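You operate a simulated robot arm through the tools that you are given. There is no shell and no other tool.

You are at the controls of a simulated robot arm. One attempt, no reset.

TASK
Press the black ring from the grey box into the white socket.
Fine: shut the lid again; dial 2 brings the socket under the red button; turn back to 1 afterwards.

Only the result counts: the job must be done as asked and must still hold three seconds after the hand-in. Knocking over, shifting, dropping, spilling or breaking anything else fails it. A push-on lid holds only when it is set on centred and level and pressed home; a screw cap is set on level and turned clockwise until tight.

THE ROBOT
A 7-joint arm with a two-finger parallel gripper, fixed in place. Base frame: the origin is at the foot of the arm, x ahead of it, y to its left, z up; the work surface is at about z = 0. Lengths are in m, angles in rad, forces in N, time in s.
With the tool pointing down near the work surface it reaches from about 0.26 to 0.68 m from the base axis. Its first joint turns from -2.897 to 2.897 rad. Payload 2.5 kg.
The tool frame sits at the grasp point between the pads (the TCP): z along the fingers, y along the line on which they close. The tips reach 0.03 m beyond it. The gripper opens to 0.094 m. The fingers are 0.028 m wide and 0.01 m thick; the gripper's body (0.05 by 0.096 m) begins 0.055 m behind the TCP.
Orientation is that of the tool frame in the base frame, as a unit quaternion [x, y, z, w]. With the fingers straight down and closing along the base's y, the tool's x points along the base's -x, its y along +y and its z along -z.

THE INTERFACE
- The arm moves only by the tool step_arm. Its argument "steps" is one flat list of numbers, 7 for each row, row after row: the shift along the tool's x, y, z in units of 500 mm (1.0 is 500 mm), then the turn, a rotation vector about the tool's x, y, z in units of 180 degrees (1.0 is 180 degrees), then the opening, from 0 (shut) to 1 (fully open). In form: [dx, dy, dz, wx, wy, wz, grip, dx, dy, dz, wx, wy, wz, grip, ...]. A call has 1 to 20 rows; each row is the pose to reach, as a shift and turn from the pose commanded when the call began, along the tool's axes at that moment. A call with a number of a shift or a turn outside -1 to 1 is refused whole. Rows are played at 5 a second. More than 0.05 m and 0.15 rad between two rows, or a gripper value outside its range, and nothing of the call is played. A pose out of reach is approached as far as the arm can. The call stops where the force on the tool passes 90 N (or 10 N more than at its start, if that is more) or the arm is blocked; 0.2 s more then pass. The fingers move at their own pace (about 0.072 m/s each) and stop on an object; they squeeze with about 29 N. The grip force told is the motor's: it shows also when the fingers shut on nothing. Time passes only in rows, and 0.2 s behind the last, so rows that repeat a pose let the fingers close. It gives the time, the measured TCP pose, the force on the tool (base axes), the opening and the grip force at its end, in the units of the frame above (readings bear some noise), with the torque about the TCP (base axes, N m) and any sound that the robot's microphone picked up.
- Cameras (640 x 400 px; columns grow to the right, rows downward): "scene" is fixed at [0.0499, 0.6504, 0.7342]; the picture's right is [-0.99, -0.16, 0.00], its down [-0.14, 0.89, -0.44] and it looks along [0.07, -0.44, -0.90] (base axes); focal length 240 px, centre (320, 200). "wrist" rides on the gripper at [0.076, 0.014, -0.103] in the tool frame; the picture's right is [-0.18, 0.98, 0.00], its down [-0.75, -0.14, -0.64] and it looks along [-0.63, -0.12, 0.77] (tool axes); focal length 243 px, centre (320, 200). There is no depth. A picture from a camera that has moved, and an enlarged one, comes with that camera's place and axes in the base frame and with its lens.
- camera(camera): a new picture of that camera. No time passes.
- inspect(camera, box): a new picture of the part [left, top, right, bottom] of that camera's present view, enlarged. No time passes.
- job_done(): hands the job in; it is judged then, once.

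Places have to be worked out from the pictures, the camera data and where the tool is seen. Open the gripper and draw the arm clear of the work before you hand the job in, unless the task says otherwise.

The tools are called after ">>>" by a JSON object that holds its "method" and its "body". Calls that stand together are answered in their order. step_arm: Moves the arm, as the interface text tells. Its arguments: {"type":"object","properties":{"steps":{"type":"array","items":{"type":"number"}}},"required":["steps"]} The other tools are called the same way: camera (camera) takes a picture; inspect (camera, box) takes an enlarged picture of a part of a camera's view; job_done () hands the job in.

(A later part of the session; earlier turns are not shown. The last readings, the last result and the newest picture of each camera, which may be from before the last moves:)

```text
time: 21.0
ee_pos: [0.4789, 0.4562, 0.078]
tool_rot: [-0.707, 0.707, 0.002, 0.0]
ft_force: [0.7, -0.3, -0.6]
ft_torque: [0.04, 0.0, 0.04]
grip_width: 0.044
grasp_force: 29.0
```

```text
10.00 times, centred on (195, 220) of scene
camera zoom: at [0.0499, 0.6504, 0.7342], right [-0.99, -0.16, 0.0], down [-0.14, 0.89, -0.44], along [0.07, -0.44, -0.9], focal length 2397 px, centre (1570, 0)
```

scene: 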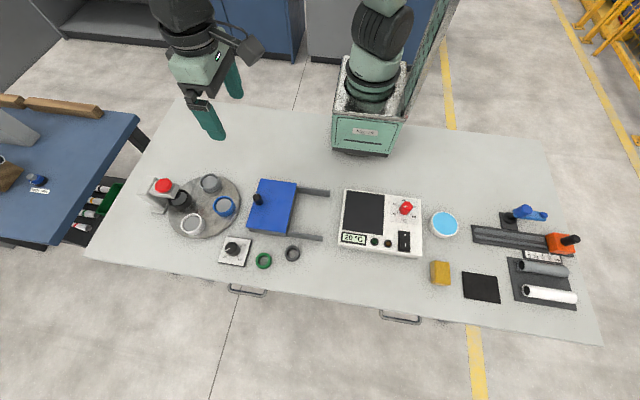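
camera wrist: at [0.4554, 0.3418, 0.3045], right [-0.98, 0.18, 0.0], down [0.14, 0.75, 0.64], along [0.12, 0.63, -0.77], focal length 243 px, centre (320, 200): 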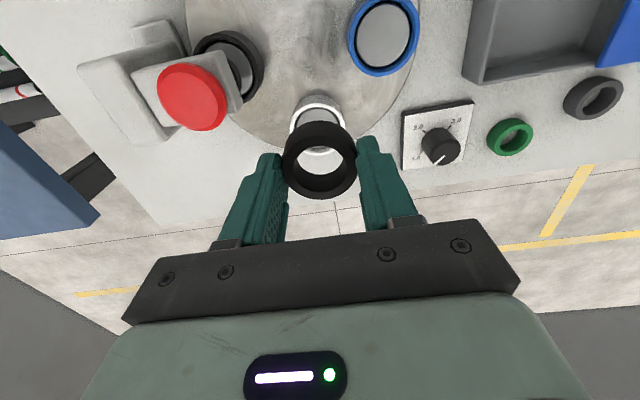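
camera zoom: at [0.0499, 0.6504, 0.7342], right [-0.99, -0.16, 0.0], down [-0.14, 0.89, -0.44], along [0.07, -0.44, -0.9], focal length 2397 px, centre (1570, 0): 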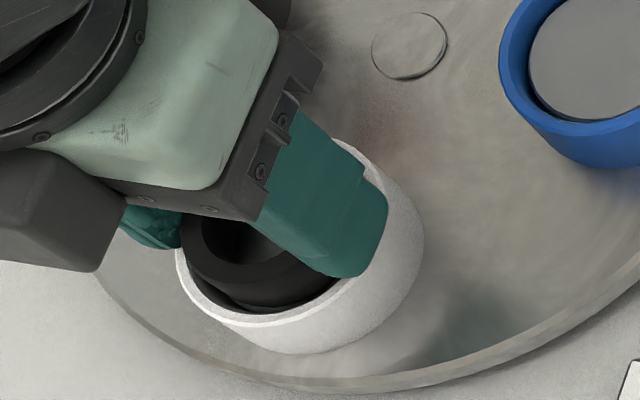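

Ring free again. I'll zoom in further on the rim/ring gap to measure the offsets in both directions.

>>> {"method": "inspect", "body": {"camera": "wrist", "box": [265, 95, 375, 160]}}

>>> {"method": "inspect", "body": {"camera": "scene", "box": [180, 212, 210, 238]}}

```text
5.82 times, centred on (320, 128) of wrist
camera zoom: at [0.4638, 0.3801, 0.1814], right [-0.98, 0.18, 0.0], down [0.14, 0.75, 0.64], along [0.12, 0.63, -0.77], focal length 1412 px, centre (320, 622)
```

zoom: 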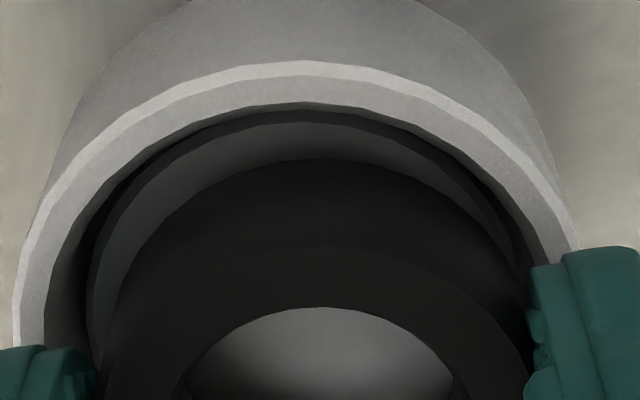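

```text
15.38 times, centred on (195, 225) of scene
camera zoom: at [0.0499, 0.6504, 0.7342], right [-0.99, -0.16, 0.0], down [-0.14, 0.89, -0.44], along [0.07, -0.44, -0.9], focal length 3687 px, centre (2243, -185)
```

zoom: 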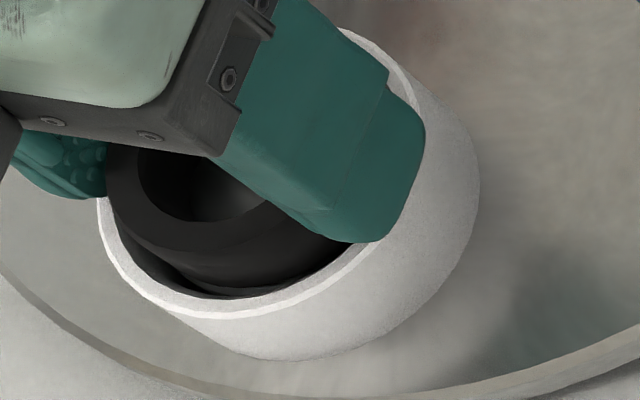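

Measured offsets: the rim centre is about +2 mm in x and −1.5 mm in y from the held ring. I'll apply that correction at this height and re-check.

>>> {"method": "step_arm", "body": {"steps": [0.003, -0.003, 0, 0, 0, 0, 0, 0.003, -0.003, 0, 0, 0, 0, 0, 0.003, -0.003, 0, 0, 0, 0, 0]}}

>>> {"method": "inspect", "body": {"camera": "wrist", "box": [265, 95, 375, 160]}}

```text
time: 21.8
ee_pos: [0.4815, 0.4541, 0.0782]
tool_rot: [-0.707, 0.707, 0.001, 0.001]
ft_force: [1.5, 0.6, -0.7]
ft_torque: [-0.03, -0.02, 0.01]
grip_width: 0.0438
grasp_force: 28.6
```

```text
5.82 times, centred on (320, 128) of wrist
camera zoom: at [0.4665, 0.3778, 0.1812], right [-0.98, 0.18, 0.0], down [0.14, 0.75, 0.64], along [0.12, 0.63, -0.77], focal length 1412 px, centre (320, 622)
```

zoom: 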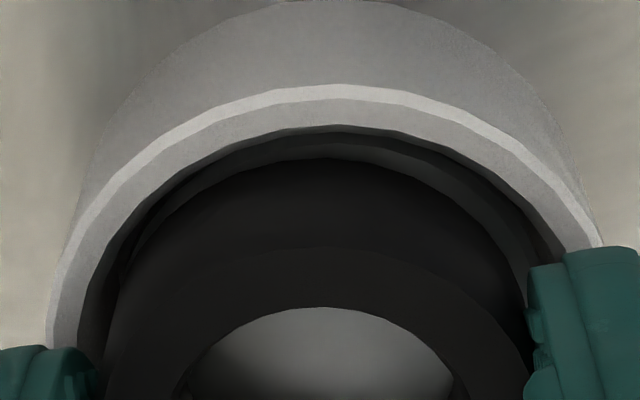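

Now the ring is centred on the bore to within about 0.7 mm. I'll lower in 1.5 mm steps.

>>> {"method": "step_arm", "body": {"steps": [0, 0.001, 0.003, 0, 0, 0, 0, 0, 0.001, 0.006, 0, 0, 0, 0, 0, 0.001, 0.009, 0, 0, 0, 0]}}

>>> {"method": "inspect", "body": {"camera": "wrist", "box": [265, 95, 375, 160]}}

>>> {"method": "inspect", "body": {"camera": "scene", "box": [180, 212, 210, 238]}}

```text
time: 22.6
ee_pos: [0.4828, 0.4542, 0.0765]
tool_rot: [-0.706, 0.708, 0.0, 0.003]
ft_force: [-0.9, -5.4, 21.1]
ft_torque: [-0.35, 0.58, -0.08]
grip_width: 0.0437
grasp_force: 29.2
```

```text
5.82 times, centred on (320, 128) of wrist
camera zoom: at [0.4666, 0.3771, 0.1786], right [-0.98, 0.19, 0.0], down [0.14, 0.75, 0.64], along [0.12, 0.63, -0.77], focal length 1412 px, centre (320, 622)
```

zoom: 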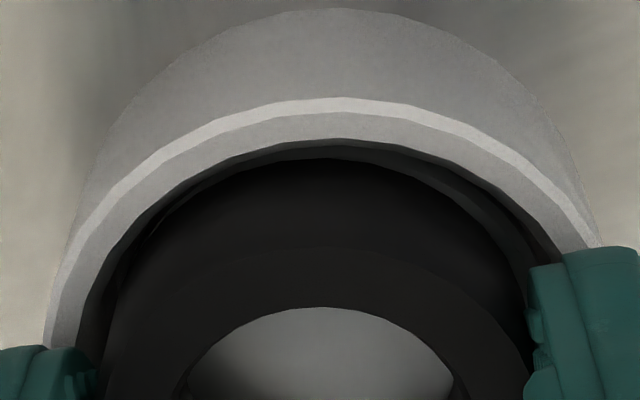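

```text
15.38 times, centred on (195, 225) of scene
camera zoom: at [0.0499, 0.6504, 0.7342], right [-0.99, -0.16, 0.0], down [-0.14, 0.89, -0.44], along [0.07, -0.44, -0.9], focal length 3687 px, centre (2243, -185)
```

zoom: 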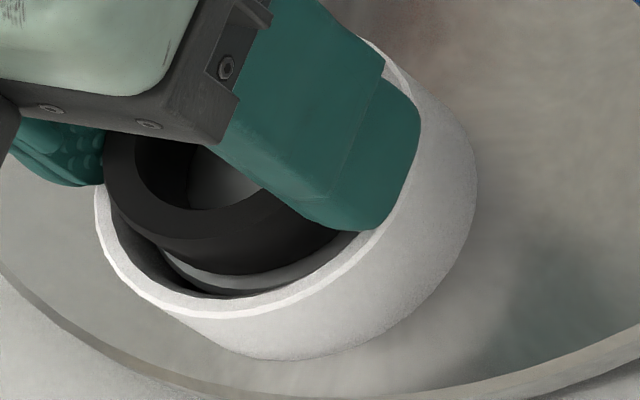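

The upward 21 N reads as the ring resting on the grey floor disc at z≈0.038, and the side forces were friction. The scene view shows a wider crescent on the +y side, so I'll lift, shift about (−1.2, +1.5) mm and set it down lightly.

>>> {"method": "step_arm", "body": {"steps": [0, 0, -0.009, 0, 0, 0, 0, -0.003, 0.0024, -0.009, 0, 0, 0, 0, -0.003, 0.0024, -0.009, 0, 0, 0, 0, -0.003, 0.0024, -0.006, 0, 0, 0, 0, -0.003, 0.0024, -0.006, 0, 0, 0, 0]}}

>>> {"method": "inspect", "body": {"camera": "wrist", "box": [265, 95, 375, 160]}}

>>> {"method": "inspect", "body": {"camera": "scene", "box": [180, 212, 210, 238]}}

```text
time: 23.8
ee_pos: [0.4795, 0.4529, 0.0762]
tool_rot: [0.708, -0.706, 0.0, 0.0]
ft_force: [0.4, -0.6, -0.6]
ft_torque: [-0.01, -0.01, -0.01]
grip_width: 0.0439
grasp_force: 29.4
```

```text
5.82 times, centred on (320, 128) of wrist
camera zoom: at [0.4651, 0.3782, 0.1793], right [-0.98, 0.18, 0.0], down [0.14, 0.75, 0.64], along [0.12, 0.63, -0.77], focal length 1412 px, centre (320, 622)
```

zoom: 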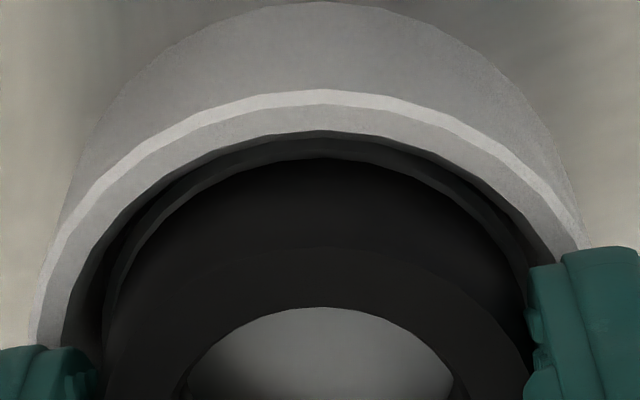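

```text
15.38 times, centred on (195, 225) of scene
camera zoom: at [0.0499, 0.6504, 0.7342], right [-0.99, -0.16, 0.0], down [-0.14, 0.89, -0.44], along [0.07, -0.44, -0.9], focal length 3687 px, centre (2243, -185)
```

zoom: 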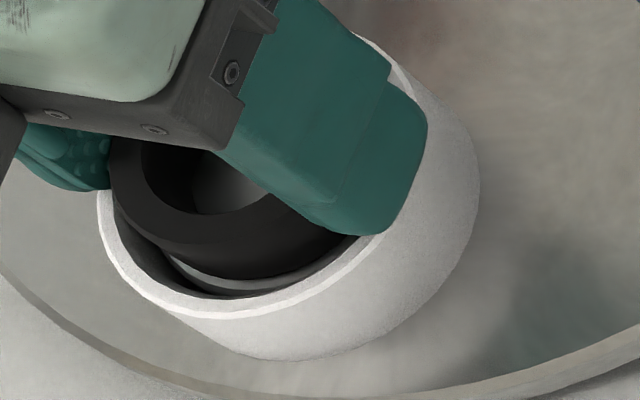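

The ring now looks concentric from both cameras with about a 2 mm crescent of disc visible. I'll lower to light contact and then release.

>>> {"method": "step_arm", "body": {"steps": [0, 0, 0.002, 0, 0, 0, 0, 0, 0, 0.003, 0, 0, 0, 0]}}

```text
time: 24.4
ee_pos: [0.4815, 0.4545, 0.076]
tool_rot: [-0.707, 0.708, 0.001, 0.001]
ft_force: [-1.4, -1.7, 8.3]
ft_torque: [-0.11, 0.23, -0.05]
grip_width: 0.0439
grasp_force: 29.3
```

Contact at about 8 N. I'll open the gripper partway and then rise straight up to look.

>>> {"method": "step_arm", "body": {"steps": [0, 0, -0.001, 0, 0, 0, 0.5, 0, 0, -0.001, 0, 0, 0, 0.58, 0, 0, -0.001, 0, 0, 0, 0.62, 0, 0, -0.02, 0, 0, 0, 0.62, 0, 0, -0.06, 0, 0, 0, 0.62, 0, 0, -0.12, 0, 0, 0, 0.62, 0, 0, -0.2, 0, 0, 0, 0.62]}}

>>> {"method": "camera", "body": {"camera": "wrist"}}

>>> {"method": "inspect", "body": {"camera": "wrist", "box": [260, 60, 380, 150]}}

>>> {"method": "inspect", "body": {"camera": "scene", "box": [170, 205, 215, 242]}}

```text
time: 26.0
ee_pos: [0.4798, 0.4542, 0.1739]
tool_rot: [-0.707, 0.708, 0.0, 0.0]
ft_force: [-0.4, -0.4, 0.6]
ft_torque: [0.01, -0.01, 0.03]
grip_width: 0.0584
grasp_force: 0.1
```

```text
taken
camera wrist: at [0.4648, 0.3779, 0.2772], right [-0.98, 0.19, 0.0], down [0.14, 0.75, 0.64], along [0.12, 0.63, -0.77], focal length 243 px, centre (320, 200)
```

wrist: 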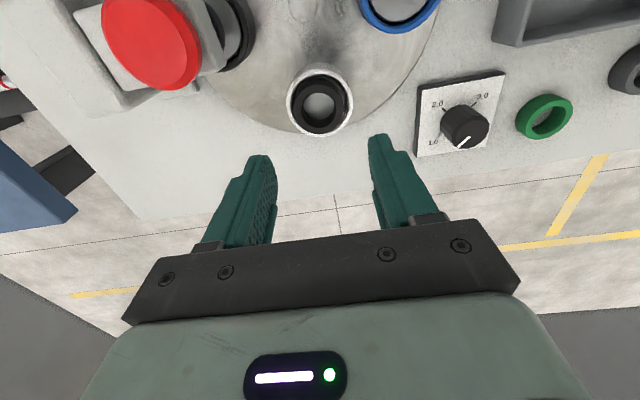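

```text
4.44 times, centred on (320, 105) of wrist
camera zoom: at [0.4648, 0.3779, 0.2772], right [-0.98, 0.19, 0.0], down [0.14, 0.75, 0.64], along [0.12, 0.63, -0.77], focal length 1078 px, centre (320, 622)
```

zoom: 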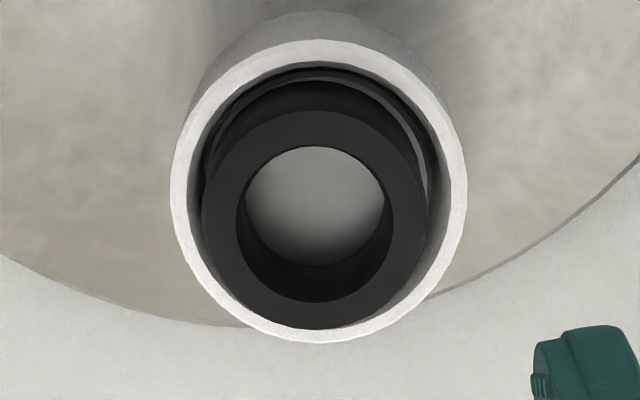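

```text
10.81 times, centred on (192, 224) of scene
camera zoom: at [0.0499, 0.6504, 0.7342], right [-0.99, -0.16, 0.0], down [-0.14, 0.89, -0.44], along [0.07, -0.44, -0.9], focal length 2591 px, centre (1698, -54)
```

zoom: 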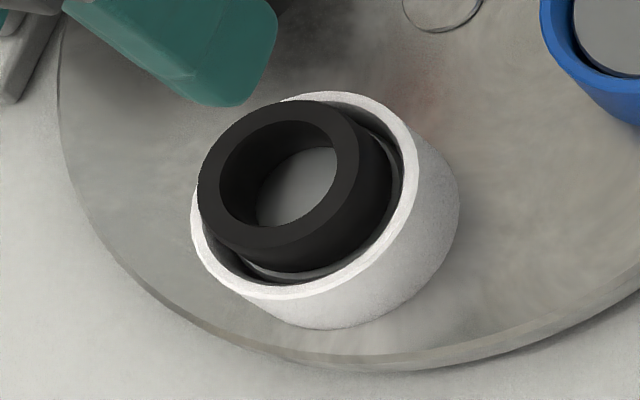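

The ring rests level and concentric (within about 1 mm) on the white socket's disc. Now I'll check the press plunger's clearance for the protruding ring.

>>> {"method": "inspect", "body": {"camera": "wrist", "box": [40, 0, 280, 150]}}

>>> {"method": "inspect", "body": {"camera": "scene", "box": [140, 165, 220, 225]}}

```text
2.67 times, centred on (160, 75) of wrist
camera zoom: at [0.4648, 0.3779, 0.2772], right [-0.98, 0.19, 0.0], down [0.14, 0.75, 0.64], along [0.12, 0.63, -0.77], focal length 647 px, centre (747, 533)
```

zoom: 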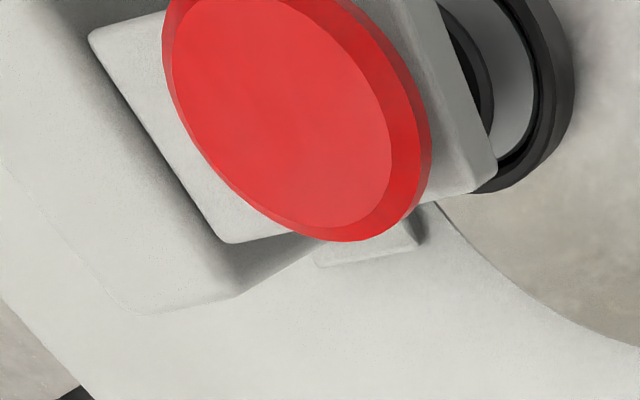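

```text
6.67 times, centred on (180, 195) of scene
camera zoom: at [0.0499, 0.6504, 0.7342], right [-0.99, -0.16, 0.0], down [-0.14, 0.89, -0.44], along [0.07, -0.44, -0.9], focal length 1598 px, centre (1253, 233)
```

zoom: 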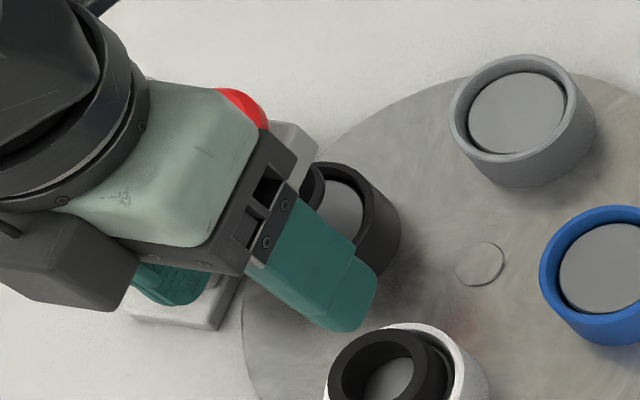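

Triangulating the plunger gives its underside at about z≈0.07 or above, against a ring top of ≈0.058, so it should pass under. The dial plate is centred at (0.333, 0.511), and 1→2 is a 90° clockwise turn. I'll move above the dial keeping the present yaw.

>>> {"method": "step_arm", "body": {"steps": [-0.0222, 0.0586, 0.01, 0, 0, 0, 0.7, -0.0445, 0.1171, 0.03, 0, 0, 0, 0.8, -0.0667, 0.1757, 0.05, 0, 0, 0, 0.8, -0.089, 0.2342, 0.08, 0, 0, 0, 0.8, -0.1112, 0.2928, 0.11, 0, 0, 0, 0.8, -0.1112, 0.2928, 0.11, 0, 0, 0, 0.8]}}

>>> {"method": "camera", "body": {"camera": "wrist"}}

>>> {"method": "inspect", "body": {"camera": "wrist", "box": [240, 60, 400, 160]}}

>>> {"method": "inspect", "body": {"camera": "scene", "box": [130, 150, 340, 290]}}

```text
time: 27.4
ee_pos: [0.3318, 0.51, 0.1187]
tool_rot: [0.707, -0.707, -0.001, 0.0]
ft_force: [0.8, -0.6, 0.1]
ft_torque: [0.02, 0.01, 0.02]
grip_width: 0.0754
grasp_force: 0.0
```

```text
taken
camera wrist: at [0.3172, 0.434, 0.2218], right [-0.98, 0.19, 0.0], down [0.14, 0.75, 0.64], along [0.12, 0.63, -0.77], focal length 243 px, centre (320, 200)
```

wrist: 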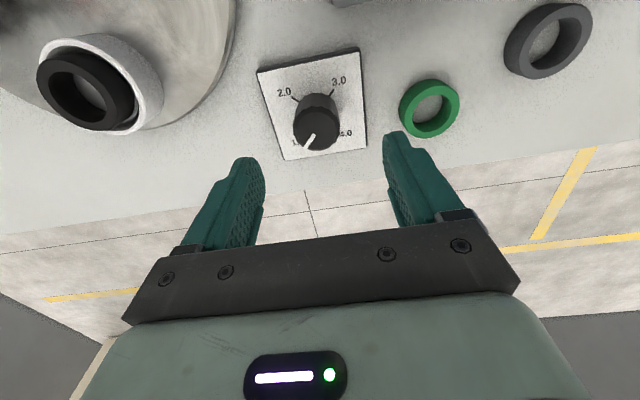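

```text
4.00 times, centred on (320, 110) of wrist
camera zoom: at [0.3172, 0.434, 0.2218], right [-0.98, 0.19, 0.0], down [0.14, 0.75, 0.64], along [0.12, 0.63, -0.77], focal length 970 px, centre (320, 560)
```

zoom: 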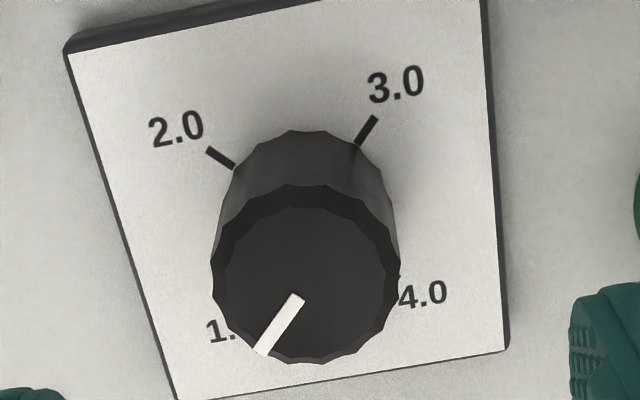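

```text
2.86 times, centred on (235, 220) of scene
camera zoom: at [0.0499, 0.6504, 0.7342], right [-0.99, -0.16, 0.0], down [-0.14, 0.89, -0.44], along [0.07, -0.44, -0.9], focal length 685 px, centre (563, 143)
```

zoom: 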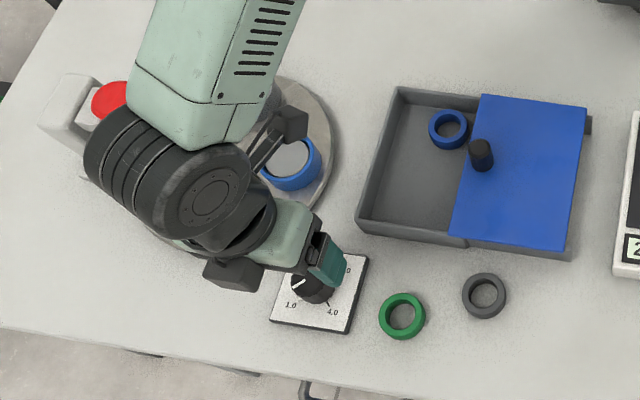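

The knob centre is about 2.7 mm to +x of the tool axis, and its top is at z≈0.043. I'll correct and descend to TCP z=0.05, then close.

>>> {"method": "step_arm", "body": {"steps": [0, -0.0054, 0.04, 0, 0, 0, 0.8, 0, -0.0054, 0.08, 0, 0, 0, 0.8, 0, -0.0054, 0.12, 0, 0, 0, 0.8, 0, -0.0054, 0.14, 0, 0, 0, 0.8, 0, -0.0054, 0.14, 0, 0, 0, 0.5, 0, -0.0054, 0.14, 0, 0, 0, 0, 0, -0.0054, 0.14, 0, 0, 0, 0, 0, -0.0054, 0.14, 0, 0, 0, 0]}}

>>> {"method": "camera", "body": {"camera": "wrist"}}

```text
time: 29.2
ee_pos: [0.3351, 0.5123, 0.0493]
tool_rot: [0.707, -0.707, -0.001, 0.002]
ft_force: [-18.8, -9.8, 9.1]
ft_torque: [-0.19, -0.21, -0.08]
grip_width: 0.0359
grasp_force: 44.9
```

```text
taken
camera wrist: at [0.3206, 0.4363, 0.1517], right [-0.98, 0.18, 0.0], down [0.14, 0.75, 0.64], along [0.12, 0.63, -0.77], focal length 243 px, centre (320, 200)
```

wrist: 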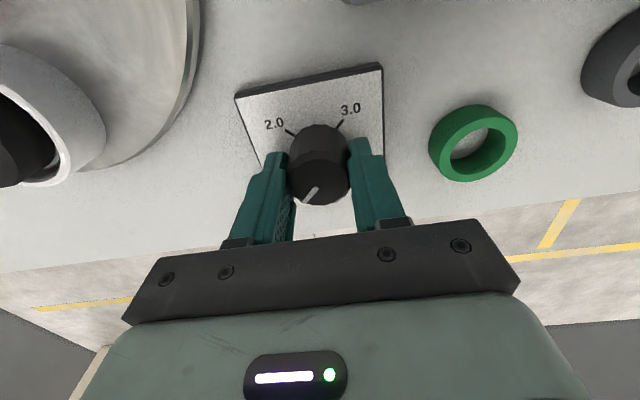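

The knob is gripped (36 mm). I'll trim the position slightly to relieve side force, then turn clockwise 90° from 1 to 2.

>>> {"method": "step_arm", "body": {"steps": [0.0016, 0.0024, 0, 0, 0, 0, 0, 0.0016, 0.0024, 0, 0, 0, 0.0417, 0, 0.0016, 0.0024, 0, 0, 0, 0.0833, 0, 0.0016, 0.0024, 0, 0, 0, 0.125, 0, 0.0016, 0.0024, 0, 0, 0, 0.1667, 0, 0.0016, 0.0024, 0, 0, 0, 0.2083, 0, 0.0016, 0.0024, 0, 0, 0, 0.25, 0]}}

>>> {"method": "camera", "body": {"camera": "wrist"}}

>>> {"method": "inspect", "body": {"camera": "scene", "box": [130, 150, 340, 290]}}

```text
time: 30.8
ee_pos: [0.336, 0.511, 0.0506]
tool_rot: [-0.381, 0.924, 0.001, 0.0]
ft_force: [1.3, 25.8, -32.4]
ft_torque: [0.06, -0.8, -0.01]
grip_width: 0.0358
grasp_force: 44.6
```

```text
taken
camera wrist: at [0.2712, 0.4675, 0.1519], right [-0.56, 0.83, 0.0], down [0.63, 0.43, 0.64], along [0.53, 0.36, -0.77], focal length 243 px, centre (320, 200)
```

wrist: 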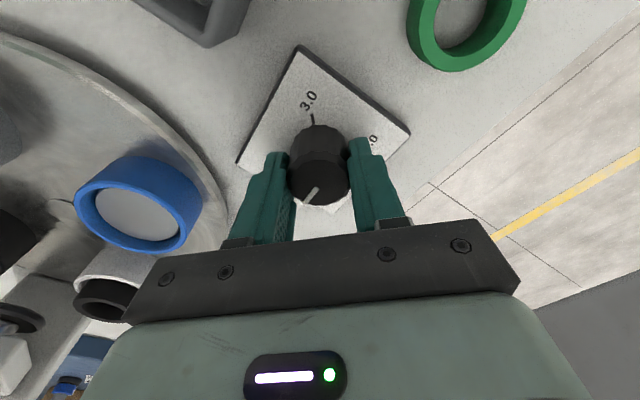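

```text
2.86 times, centred on (235, 220) of scene
camera zoom: at [0.0499, 0.6504, 0.7342], right [-0.99, -0.16, 0.0], down [-0.14, 0.89, -0.44], along [0.07, -0.44, -0.9], focal length 685 px, centre (563, 143)
```

zoom: 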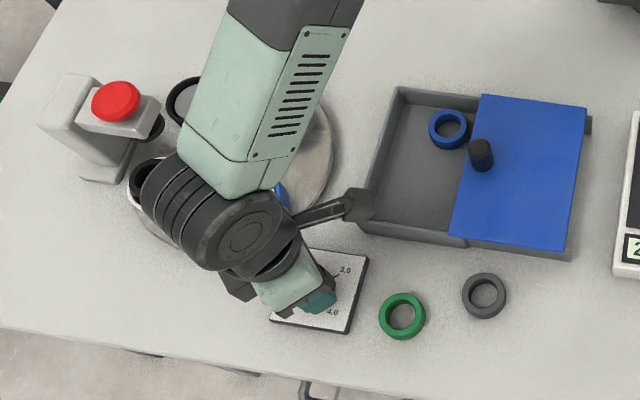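

The turntable follows the dial: the white socket is about halfway to the press. This low view shows the plunger from the side, so I'll check clearance before continuing.

>>> {"method": "inspect", "body": {"camera": "wrist", "box": [0, 220, 150, 390]}}

>>> {"method": "inspect", "body": {"camera": "scene", "box": [140, 165, 210, 225]}}

```text
2.35 times, centred on (75, 305) of wrist
camera zoom: at [0.2712, 0.4675, 0.1519], right [-0.56, 0.83, 0.0], down [0.63, 0.43, 0.64], along [0.53, 0.36, -0.77], focal length 571 px, centre (896, -47)
```

zoom: 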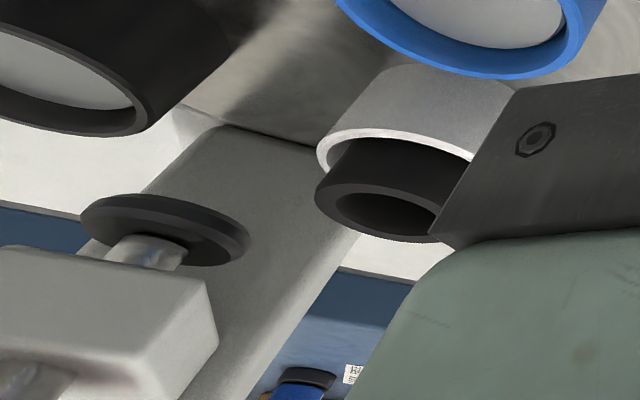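

```text
6.67 times, centred on (175, 195) of scene
camera zoom: at [0.0499, 0.6504, 0.7342], right [-0.99, -0.16, 0.0], down [-0.14, 0.89, -0.44], along [0.07, -0.44, -0.9], focal length 1598 px, centre (1287, 233)
```

zoom: 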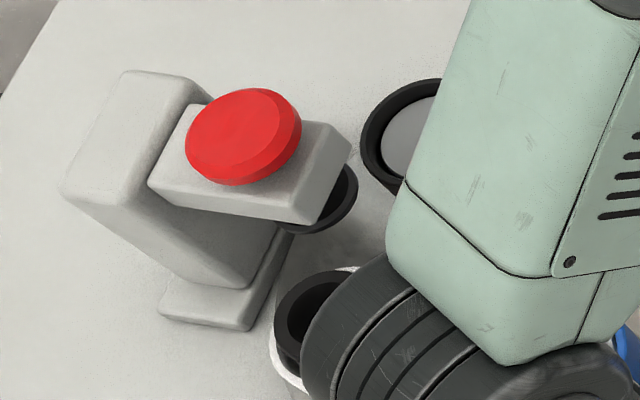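

The ring top (z≈0.058) clears the plunger disc (underside ≈0.065). I'll complete the remaining 45° with a small trim for the side load.

>>> {"method": "step_arm", "body": {"steps": [-0.0014, 0.0014, 0.001, 0, 0, 0.0417, 0, -0.0014, 0.0014, 0.002, 0, 0, 0.0833, 0, -0.0014, 0.0014, 0.002, 0, 0, 0.125, 0, -0.0014, 0.0014, 0.002, 0, 0, 0.1667, 0, -0.0014, 0.0014, 0.002, 0, 0, 0.2083, 0, -0.0014, 0.0014, 0.002, 0, 0, 0.25, 0, -0.0014, 0.0014, 0.002, 0, 0, 0.25, 0]}}

>>> {"method": "camera", "body": {"camera": "wrist"}}

>>> {"method": "inspect", "body": {"camera": "scene", "box": [130, 150, 340, 290]}}

```text
time: 32.4
ee_pos: [0.3363, 0.5102, 0.0495]
tool_rot: [0.001, 1.0, -0.001, 0.001]
ft_force: [-0.1, -4.9, -2.4]
ft_torque: [0.48, -1.16, -0.09]
grip_width: 0.0358
grasp_force: 44.7
```

```text
taken
camera wrist: at [0.2596, 0.525, 0.1522], right [0.19, 0.98, 0.0], down [0.75, -0.14, 0.64], along [0.63, -0.12, -0.77], focal length 243 px, centre (320, 200)
```

wrist: 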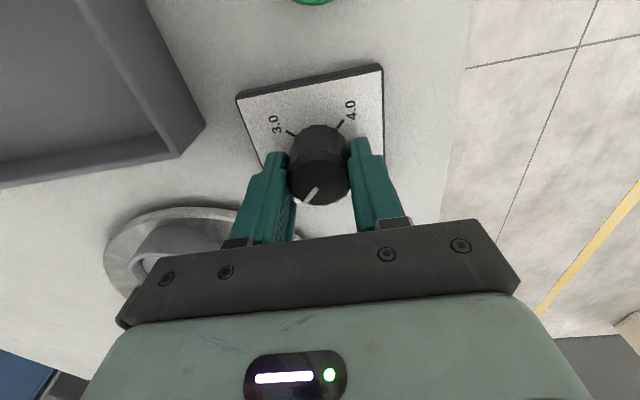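

```text
2.86 times, centred on (235, 220) of scene
camera zoom: at [0.0499, 0.6504, 0.7342], right [-0.99, -0.16, 0.0], down [-0.14, 0.89, -0.44], along [0.07, -0.44, -0.9], focal length 685 px, centre (563, 143)
```

zoom: 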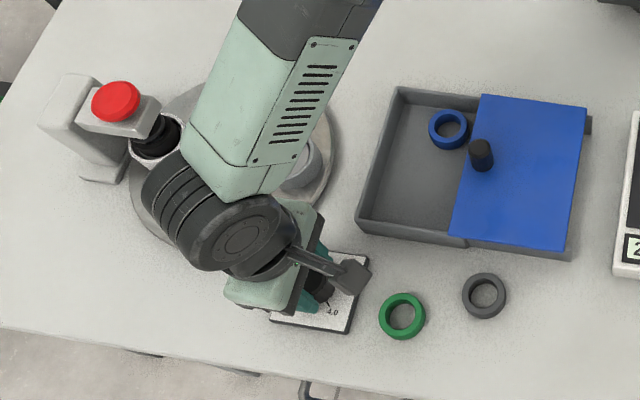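

The white socket with the ring is now under the press. I'll release the dial, rise, and check the pointer and socket alignment.

>>> {"method": "step_arm", "body": {"steps": [0, 0, 0, 0, 0, 0, 0.5, 0, 0, 0, 0, 0, 0, 0.7, 0, 0, 0, 0, 0, 0, 0.7, 0, 0, -0.04, 0, 0, 0, 0.7, 0, 0, -0.12, 0, 0, 0, 0.7, 0, 0, -0.2, 0, 0, 0, 0.7, 0.04, -0.08, -0.26, 0, 0, 0, 0.7, 0.08, -0.16, -0.3, 0, 0, 0, 0.7]}}

>>> {"method": "camera", "body": {"camera": "wrist"}}

>>> {"method": "inspect", "body": {"camera": "scene", "box": [130, 150, 340, 290]}}

>>> {"method": "inspect", "body": {"camera": "scene", "box": [200, 220, 270, 280]}}

```text
refused: row 7 steps farther than a row can; nothing moved
```

```text
taken
camera wrist: at [0.2596, 0.525, 0.1522], right [0.19, 0.98, 0.0], down [0.75, -0.14, 0.64], along [0.63, -0.12, -0.77], focal length 243 px, centre (320, 200)
```

wrist: 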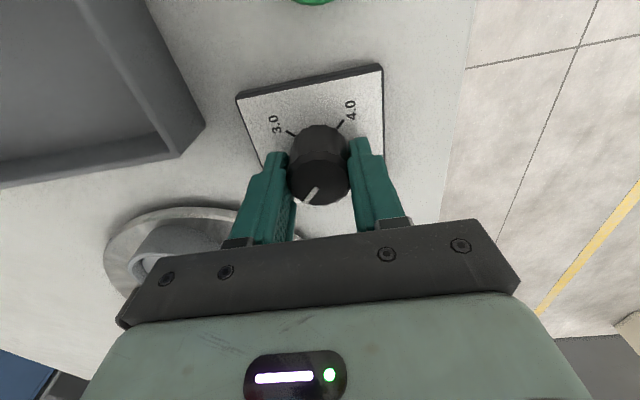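

```text
2.86 times, centred on (235, 220) of scene
camera zoom: at [0.0499, 0.6504, 0.7342], right [-0.99, -0.16, 0.0], down [-0.14, 0.89, -0.44], along [0.07, -0.44, -0.9], focal length 685 px, centre (563, 143)
```

zoom: 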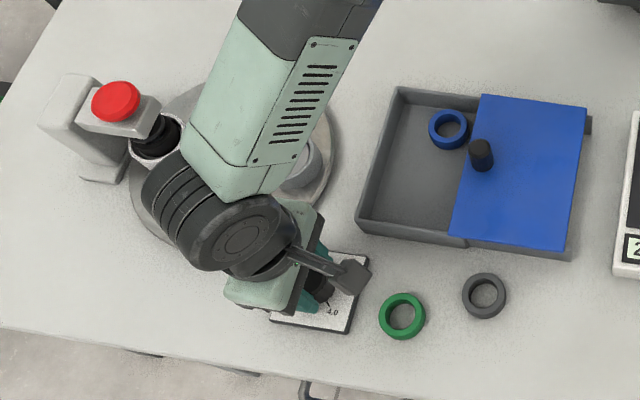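

```text
6.67 times, centred on (235, 250) of scene
camera zoom: at [0.0499, 0.6504, 0.7342], right [-0.99, -0.16, 0.0], down [-0.14, 0.89, -0.44], along [0.07, -0.44, -0.9], focal length 1598 px, centre (887, -133)
```

zoom: 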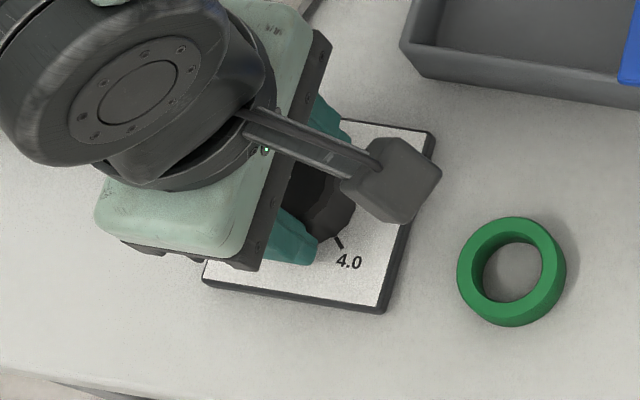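

The call was refused for a step that was too long, so nothing moved. I'll resend with smaller steps: open, rise, then back toward -x/-y for a view.

>>> {"method": "step_arm", "body": {"steps": [0, 0, 0, 0, 0, 0, 0.5, 0, 0, 0, 0, 0, 0, 0.7, 0, 0, 0, 0, 0, 0, 0.7, 0, 0, -0.04, 0, 0, 0, 0.7, 0, 0, -0.12, 0, 0, 0, 0.7, 0, 0, -0.2, 0, 0, 0, 0.7, 0.03, -0.05, -0.24, 0, 0, 0, 0.7, 0.06, -0.1, -0.28, 0, 0, 0, 0.7]}}

>>> {"method": "camera", "body": {"camera": "wrist"}}

>>> {"method": "inspect", "body": {"camera": "scene", "box": [130, 150, 340, 290]}}

```text
time: 34.2
ee_pos: [0.3064, 0.4623, 0.1895]
tool_rot: [-0.001, 1.0, 0.0, 0.0]
ft_force: [0.1, -0.3, 0.8]
ft_torque: [0.01, 0.01, -0.02]
grip_width: 0.0659
grasp_force: 0.0
```

```text
taken
camera wrist: at [0.2289, 0.4768, 0.2916], right [0.18, 0.98, 0.0], down [0.75, -0.14, 0.64], along [0.63, -0.12, -0.77], focal length 243 px, centre (320, 200)
```

wrist: 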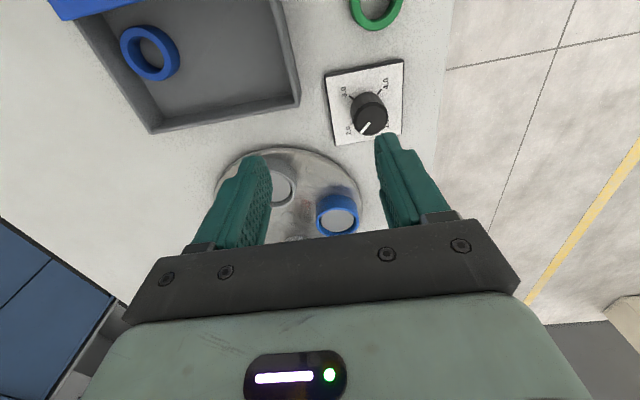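

```text
2.86 times, centred on (235, 220) of scene
camera zoom: at [0.0499, 0.6504, 0.7342], right [-0.99, -0.16, 0.0], down [-0.14, 0.89, -0.44], along [0.07, -0.44, -0.9], focal length 685 px, centre (563, 143)
```

zoom: 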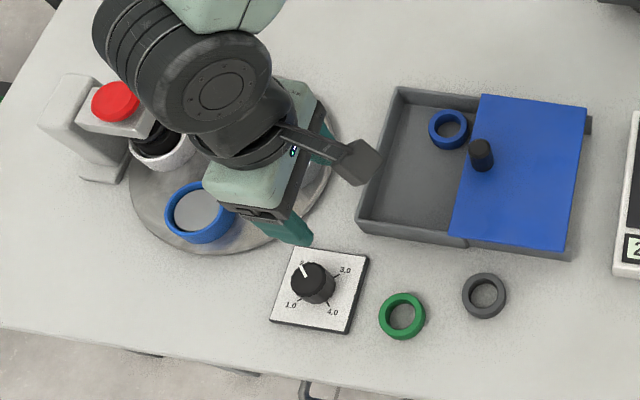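

The blue socket has taken the white one's former place, as expected for position 2. I'll enlarge the dial and the press area to check exactness.

>>> {"method": "inspect", "body": {"camera": "wrist", "box": [320, 50, 420, 150]}}

>>> {"method": "inspect", "body": {"camera": "scene", "box": [140, 165, 210, 225]}}

>>> {"method": "inspect", "body": {"camera": "scene", "box": [210, 220, 265, 265]}}

```text
4.00 times, centred on (370, 100) of wrist
camera zoom: at [0.2289, 0.4768, 0.2916], right [0.18, 0.98, 0.0], down [0.75, -0.14, 0.64], along [0.63, -0.12, -0.77], focal length 970 px, centre (120, 600)
```

zoom: 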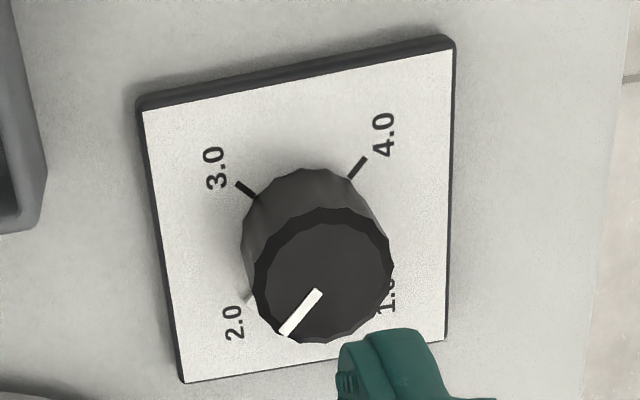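

```text
6.67 times, centred on (175, 195) of scene
camera zoom: at [0.0499, 0.6504, 0.7342], right [-0.99, -0.16, 0.0], down [-0.14, 0.89, -0.44], along [0.07, -0.44, -0.9], focal length 1598 px, centre (1287, 233)
```

zoom: 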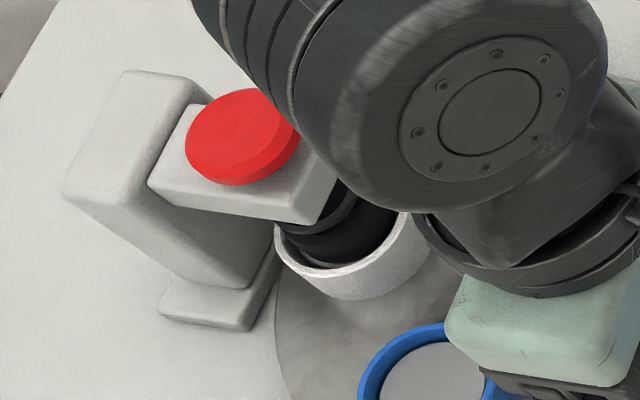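

```text
8.89 times, centred on (238, 242) of scene
camera zoom: at [0.0499, 0.6504, 0.7342], right [-0.99, -0.16, 0.0], down [-0.14, 0.89, -0.44], along [0.07, -0.44, -0.9], focal length 2130 px, centre (1053, -178)
```

zoom: 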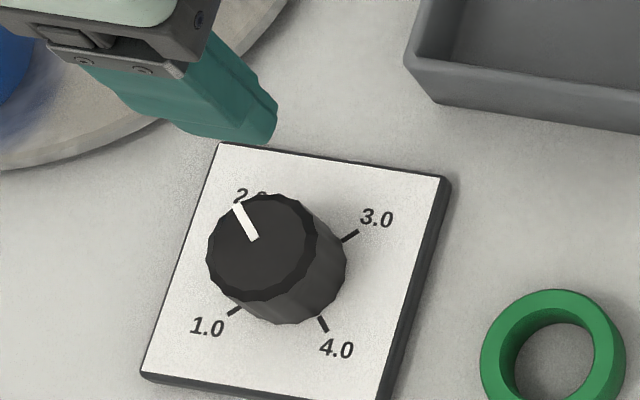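

The pointer is exactly on 2 and the white socket sits under the plunger. I'll shut the gripper and move up to view the red button from close by.

>>> {"method": "step_arm", "body": {"steps": [-0.06, -0.025, -0.04, 0, 0, 0, 0, -0.13, -0.055, -0.08, 0, 0, 0, 0, -0.2, -0.085, -0.122, 0, 0, 0, 0, -0.27, -0.115, -0.122, 0, 0, 0, 0, -0.33, -0.14, -0.122, 0, 0, 0, 0, -0.39, -0.162, -0.122, 0, 0, 0, 0]}}

>>> {"method": "camera", "body": {"camera": "wrist"}}

>>> {"method": "inspect", "body": {"camera": "scene", "box": [120, 150, 250, 240]}}

```text
time: 35.6
ee_pos: [0.5019, 0.3807, 0.2504]
tool_rot: [0.0, 1.0, 0.0, 0.0]
ft_force: [-0.2, 0.2, -0.4]
ft_torque: [0.03, 0.0, 0.03]
grip_width: 0.0
grasp_force: 28.9
```

```text
taken
camera wrist: at [0.4251, 0.3951, 0.3532], right [0.18, 0.98, 0.0], down [0.75, -0.14, 0.64], along [0.63, -0.12, -0.77], focal length 243 px, centre (320, 200)
```

wrist: 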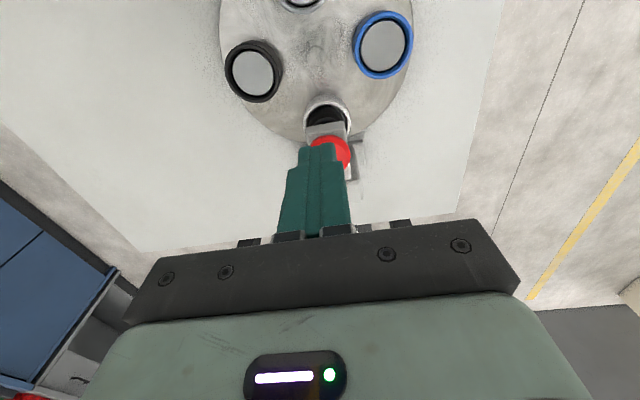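

```text
4.44 times, centred on (185, 195) of scene
camera zoom: at [0.0499, 0.6504, 0.7342], right [-0.99, -0.16, 0.0], down [-0.14, 0.89, -0.44], along [0.07, -0.44, -0.9], focal length 1065 px, centre (920, 222)
```

zoom: 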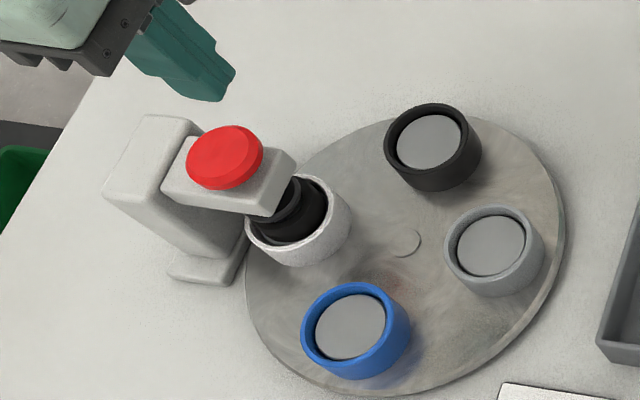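

The button is partly behind the closed fingertips; I'll enlarge to locate its centre relative to the tool axis.

>>> {"method": "inspect", "body": {"camera": "wrist", "box": [280, 90, 380, 190]}}

>>> {"method": "inspect", "body": {"camera": "scene", "box": [140, 165, 200, 210]}}

```text
4.00 times, centred on (330, 140) of wrist
camera zoom: at [0.4251, 0.3951, 0.3532], right [0.18, 0.98, 0.0], down [0.75, -0.14, 0.64], along [0.63, -0.12, -0.77], focal length 970 px, centre (280, 440)
```

zoom: 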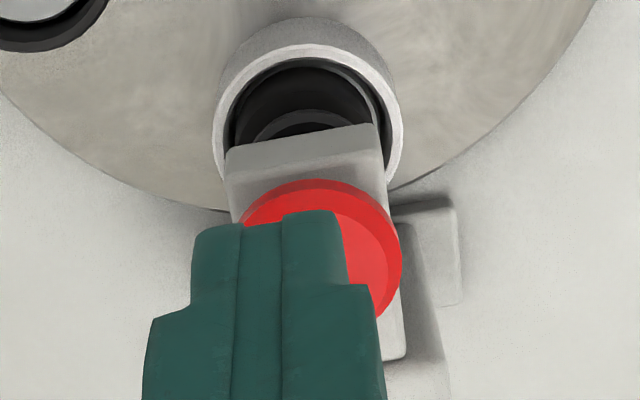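

```text
8.89 times, centred on (170, 188) of scene
camera zoom: at [0.0499, 0.6504, 0.7342], right [-0.99, -0.16, 0.0], down [-0.14, 0.89, -0.44], along [0.07, -0.44, -0.9], focal length 2130 px, centre (1653, 311)
```

zoom: 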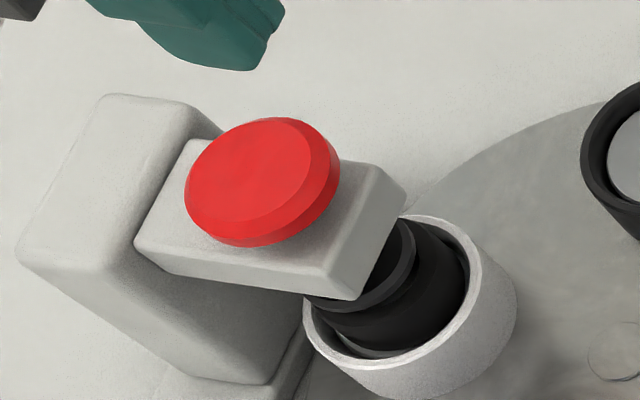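

The button centre computes to about (0.557, 0.380), top z≈0.127. I'll move over it with the shut fingers at TCP z=0.18 (tips ≈23 mm above) and check that the arm can reach.

>>> {"method": "step_arm", "body": {"steps": [-0.04, 0, 0.03, 0, 0, 0, 0, -0.08, 0, 0.07, 0, 0, 0, 0, -0.114, 0, 0.11, 0, 0, 0, 0, -0.114, 0, 0.14, 0, 0, 0, 0, -0.114, 0, 0.14, 0, 0, 0, 0]}}

>>> {"method": "inspect", "body": {"camera": "scene", "box": [130, 150, 220, 220]}}

>>> {"method": "camera", "body": {"camera": "wrist"}}

```text
time: 36.8
ee_pos: [0.5579, 0.3793, 0.1795]
tool_rot: [0.0, 1.0, -0.001, 0.0]
ft_force: [0.0, -0.3, 0.1]
ft_torque: [-0.02, -0.01, 0.01]
grip_width: 0.0
grasp_force: 28.7
```

```text
5.71 times, centred on (175, 185) of scene
camera zoom: at [0.0499, 0.6504, 0.7342], right [-0.99, -0.16, 0.0], down [-0.14, 0.89, -0.44], along [0.07, -0.44, -0.9], focal length 1370 px, centre (1149, 286)
```

zoom: 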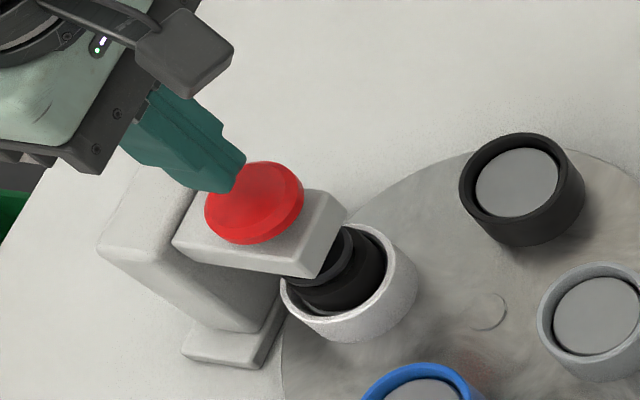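

```text
taken
camera wrist: at [0.4812, 0.394, 0.2814], right [0.18, 0.98, 0.0], down [0.75, -0.14, 0.64], along [0.63, -0.12, -0.77], focal length 243 px, centre (320, 200)
```

wrist: 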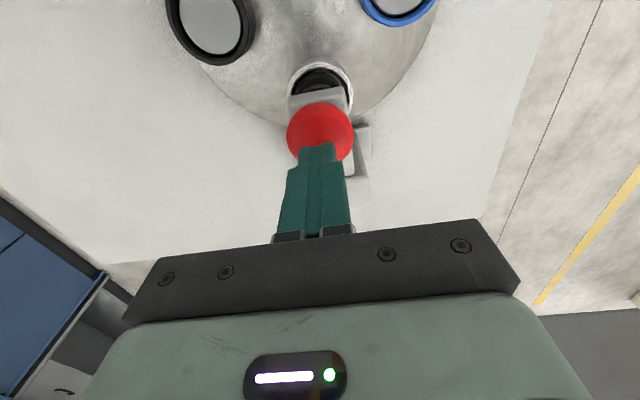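

The arm reaches it. I'll enlarge to verify where the tool axis meets the button before pressing.

>>> {"method": "inspect", "body": {"camera": "wrist", "box": [270, 60, 370, 180]}}

```text
3.33 times, centred on (320, 120) of wrist
camera zoom: at [0.4812, 0.394, 0.2814], right [0.18, 0.98, 0.0], down [0.75, -0.14, 0.64], along [0.63, -0.12, -0.77], focal length 809 px, centre (320, 467)
```

zoom: 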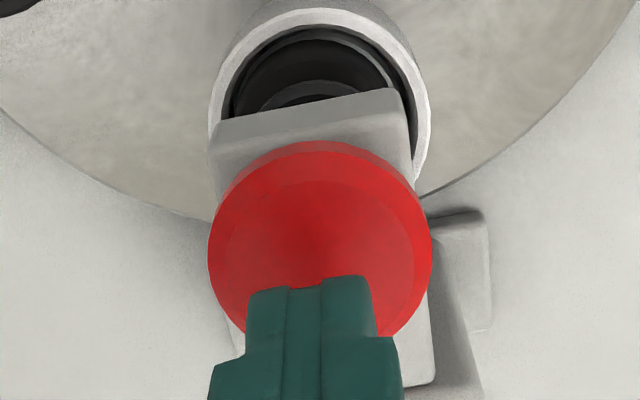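

The button centre is about 3 mm to -x of the tool axis. I'll correct that and descend to just above contact, then begin pressing in small steps.

>>> {"method": "step_arm", "body": {"steps": [0.006, 0, 0.02, 0, 0, 0, 0, 0.006, 0, 0.036, 0, 0, 0, 0, 0.006, 0, 0.046, 0, 0, 0, 0, 0.006, 0, 0.052, 0, 0, 0, 0]}}

>>> {"method": "inspect", "body": {"camera": "scene", "box": [130, 150, 220, 220]}}

```text
time: 37.8
ee_pos: [0.554, 0.3792, 0.1546]
tool_rot: [0.001, 1.0, 0.0, 0.0]
ft_force: [-0.7, -3.7, 3.4]
ft_torque: [-0.13, 0.12, 0.04]
grip_width: 0.0
grasp_force: 29.5
```

```text
5.71 times, centred on (175, 185) of scene
camera zoom: at [0.0499, 0.6504, 0.7342], right [-0.99, -0.16, 0.0], down [-0.14, 0.89, -0.44], along [0.07, -0.44, -0.9], focal length 1370 px, centre (1149, 286)
```

zoom: 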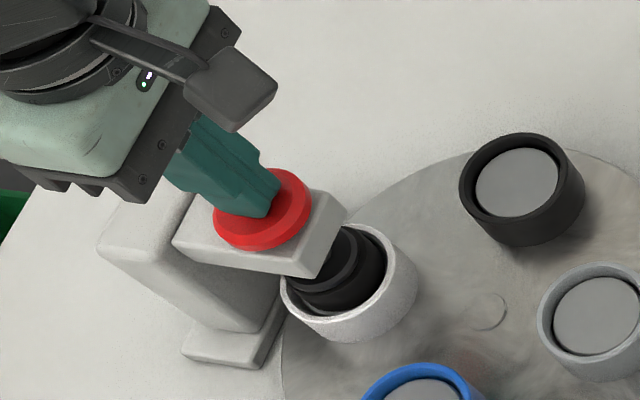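

Contact on the button (3.4 N, spring-loaded). I'll keep pressing in 2–3 mm steps while watching force and sound.

>>> {"method": "step_arm", "body": {"steps": [0, 0, 0.005, 0, 0, 0, 0, 0, 0, 0.01, 0, 0, 0, 0, 0, 0, 0.015, 0, 0, 0, 0, 0, 0, 0.02, 0, 0, 0, 0]}}

>>> {"method": "inspect", "body": {"camera": "scene", "box": [130, 150, 220, 220]}}

```text
time: 38.8
ee_pos: [0.5542, 0.3806, 0.1433]
tool_rot: [0.0, 1.0, 0.0, 0.0]
ft_force: [-3.4, -4.3, 9.1]
ft_torque: [-0.12, 0.12, 0.02]
grip_width: 0.0
grasp_force: 29.4
heard: click
```

```text
5.71 times, centred on (175, 185) of scene
camera zoom: at [0.0499, 0.6504, 0.7342], right [-0.99, -0.16, 0.0], down [-0.14, 0.89, -0.44], along [0.07, -0.44, -0.9], focal length 1370 px, centre (1149, 286)
```

zoom: 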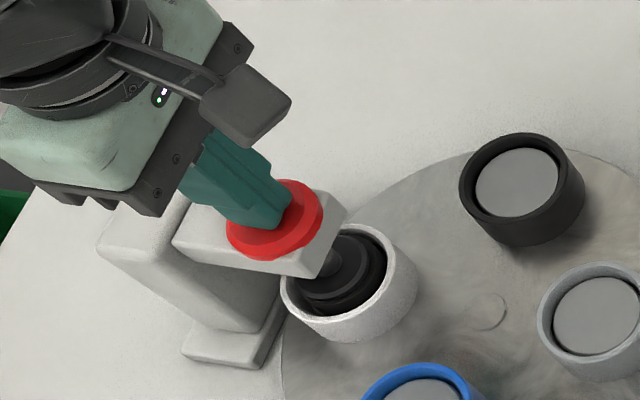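

A click was heard with the plunger now down on the ring. I'll press on a bit more until it is firmly at the stop.

>>> {"method": "step_arm", "body": {"steps": [0, 0, 0.004, 0, 0, 0, 0, 0, 0, 0.008, 0, 0, 0, 0, 0, 0, 0.012, 0, 0, 0, 0]}}

>>> {"method": "inspect", "body": {"camera": "scene", "box": [140, 165, 200, 210]}}

```text
time: 39.6
ee_pos: [0.5542, 0.3798, 0.1435]
tool_rot: [0.0, 1.0, 0.002, 0.002]
ft_force: [-18.1, -15.3, 51.1]
ft_torque: [-0.48, 0.83, 0.1]
grip_width: 0.0
grasp_force: 28.9
```

```text
8.89 times, centred on (170, 188) of scene
camera zoom: at [0.0499, 0.6504, 0.7342], right [-0.99, -0.16, 0.0], down [-0.14, 0.89, -0.44], along [0.07, -0.44, -0.9], focal length 2130 px, centre (1653, 311)
```

zoom: 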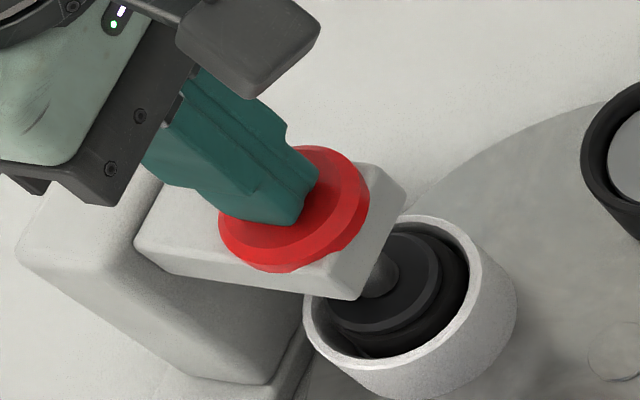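

At the hard stop (51 N) with the ring pushed down. I'll lift off straight up and inspect the result.

>>> {"method": "step_arm", "body": {"steps": [0, 0, -0.01, 0, 0, 0, 0, 0, 0, -0.03, 0, 0, 0, 0, 0, 0, -0.06, 0, 0, 0, 0, 0, 0, -0.12, 0, 0, 0, 0, 0.05, 0, -0.18, 0, 0, 0, 0, 0.1, 0, -0.22, 0, 0, 0, 0]}}

>>> {"method": "inspect", "body": {"camera": "scene", "box": [140, 165, 200, 210]}}

>>> {"method": "inspect", "body": {"camera": "wrist", "box": [270, 60, 370, 180]}}

```text
time: 41.0
ee_pos: [0.5051, 0.3778, 0.2464]
tool_rot: [0.0, 1.0, -0.001, -0.001]
ft_force: [0.3, -0.9, -1.0]
ft_torque: [-0.02, 0.02, 0.0]
grip_width: 0.0
grasp_force: 28.9
```

```text
8.89 times, centred on (170, 188) of scene
camera zoom: at [0.0499, 0.6504, 0.7342], right [-0.99, -0.16, 0.0], down [-0.14, 0.89, -0.44], along [0.07, -0.44, -0.9], focal length 2130 px, centre (1653, 311)
```

zoom: 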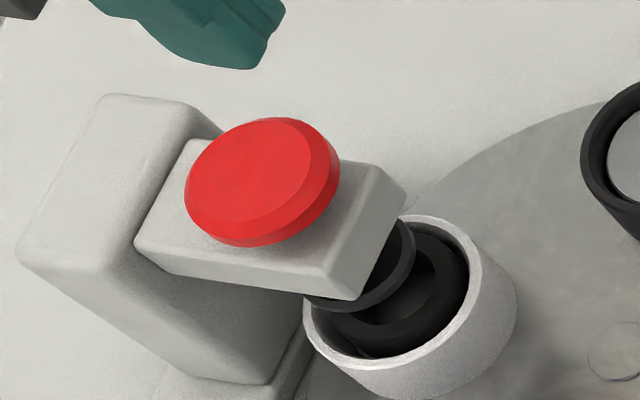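

```text
3.33 times, centred on (320, 120) of wrist
camera zoom: at [0.4282, 0.393, 0.3499], right [0.18, 0.98, 0.0], down [0.75, -0.14, 0.64], along [0.63, -0.12, -0.77], focal length 809 px, centre (320, 467)
```

zoom: 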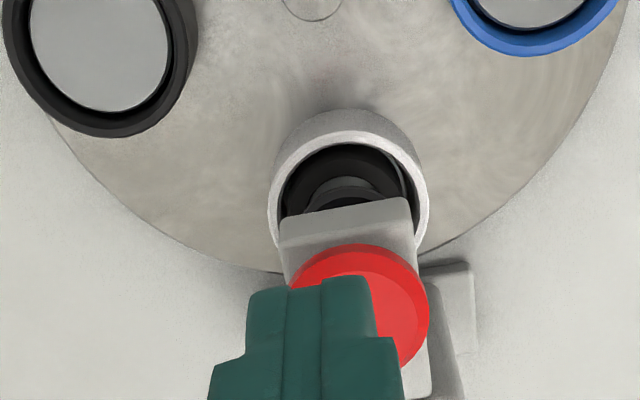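

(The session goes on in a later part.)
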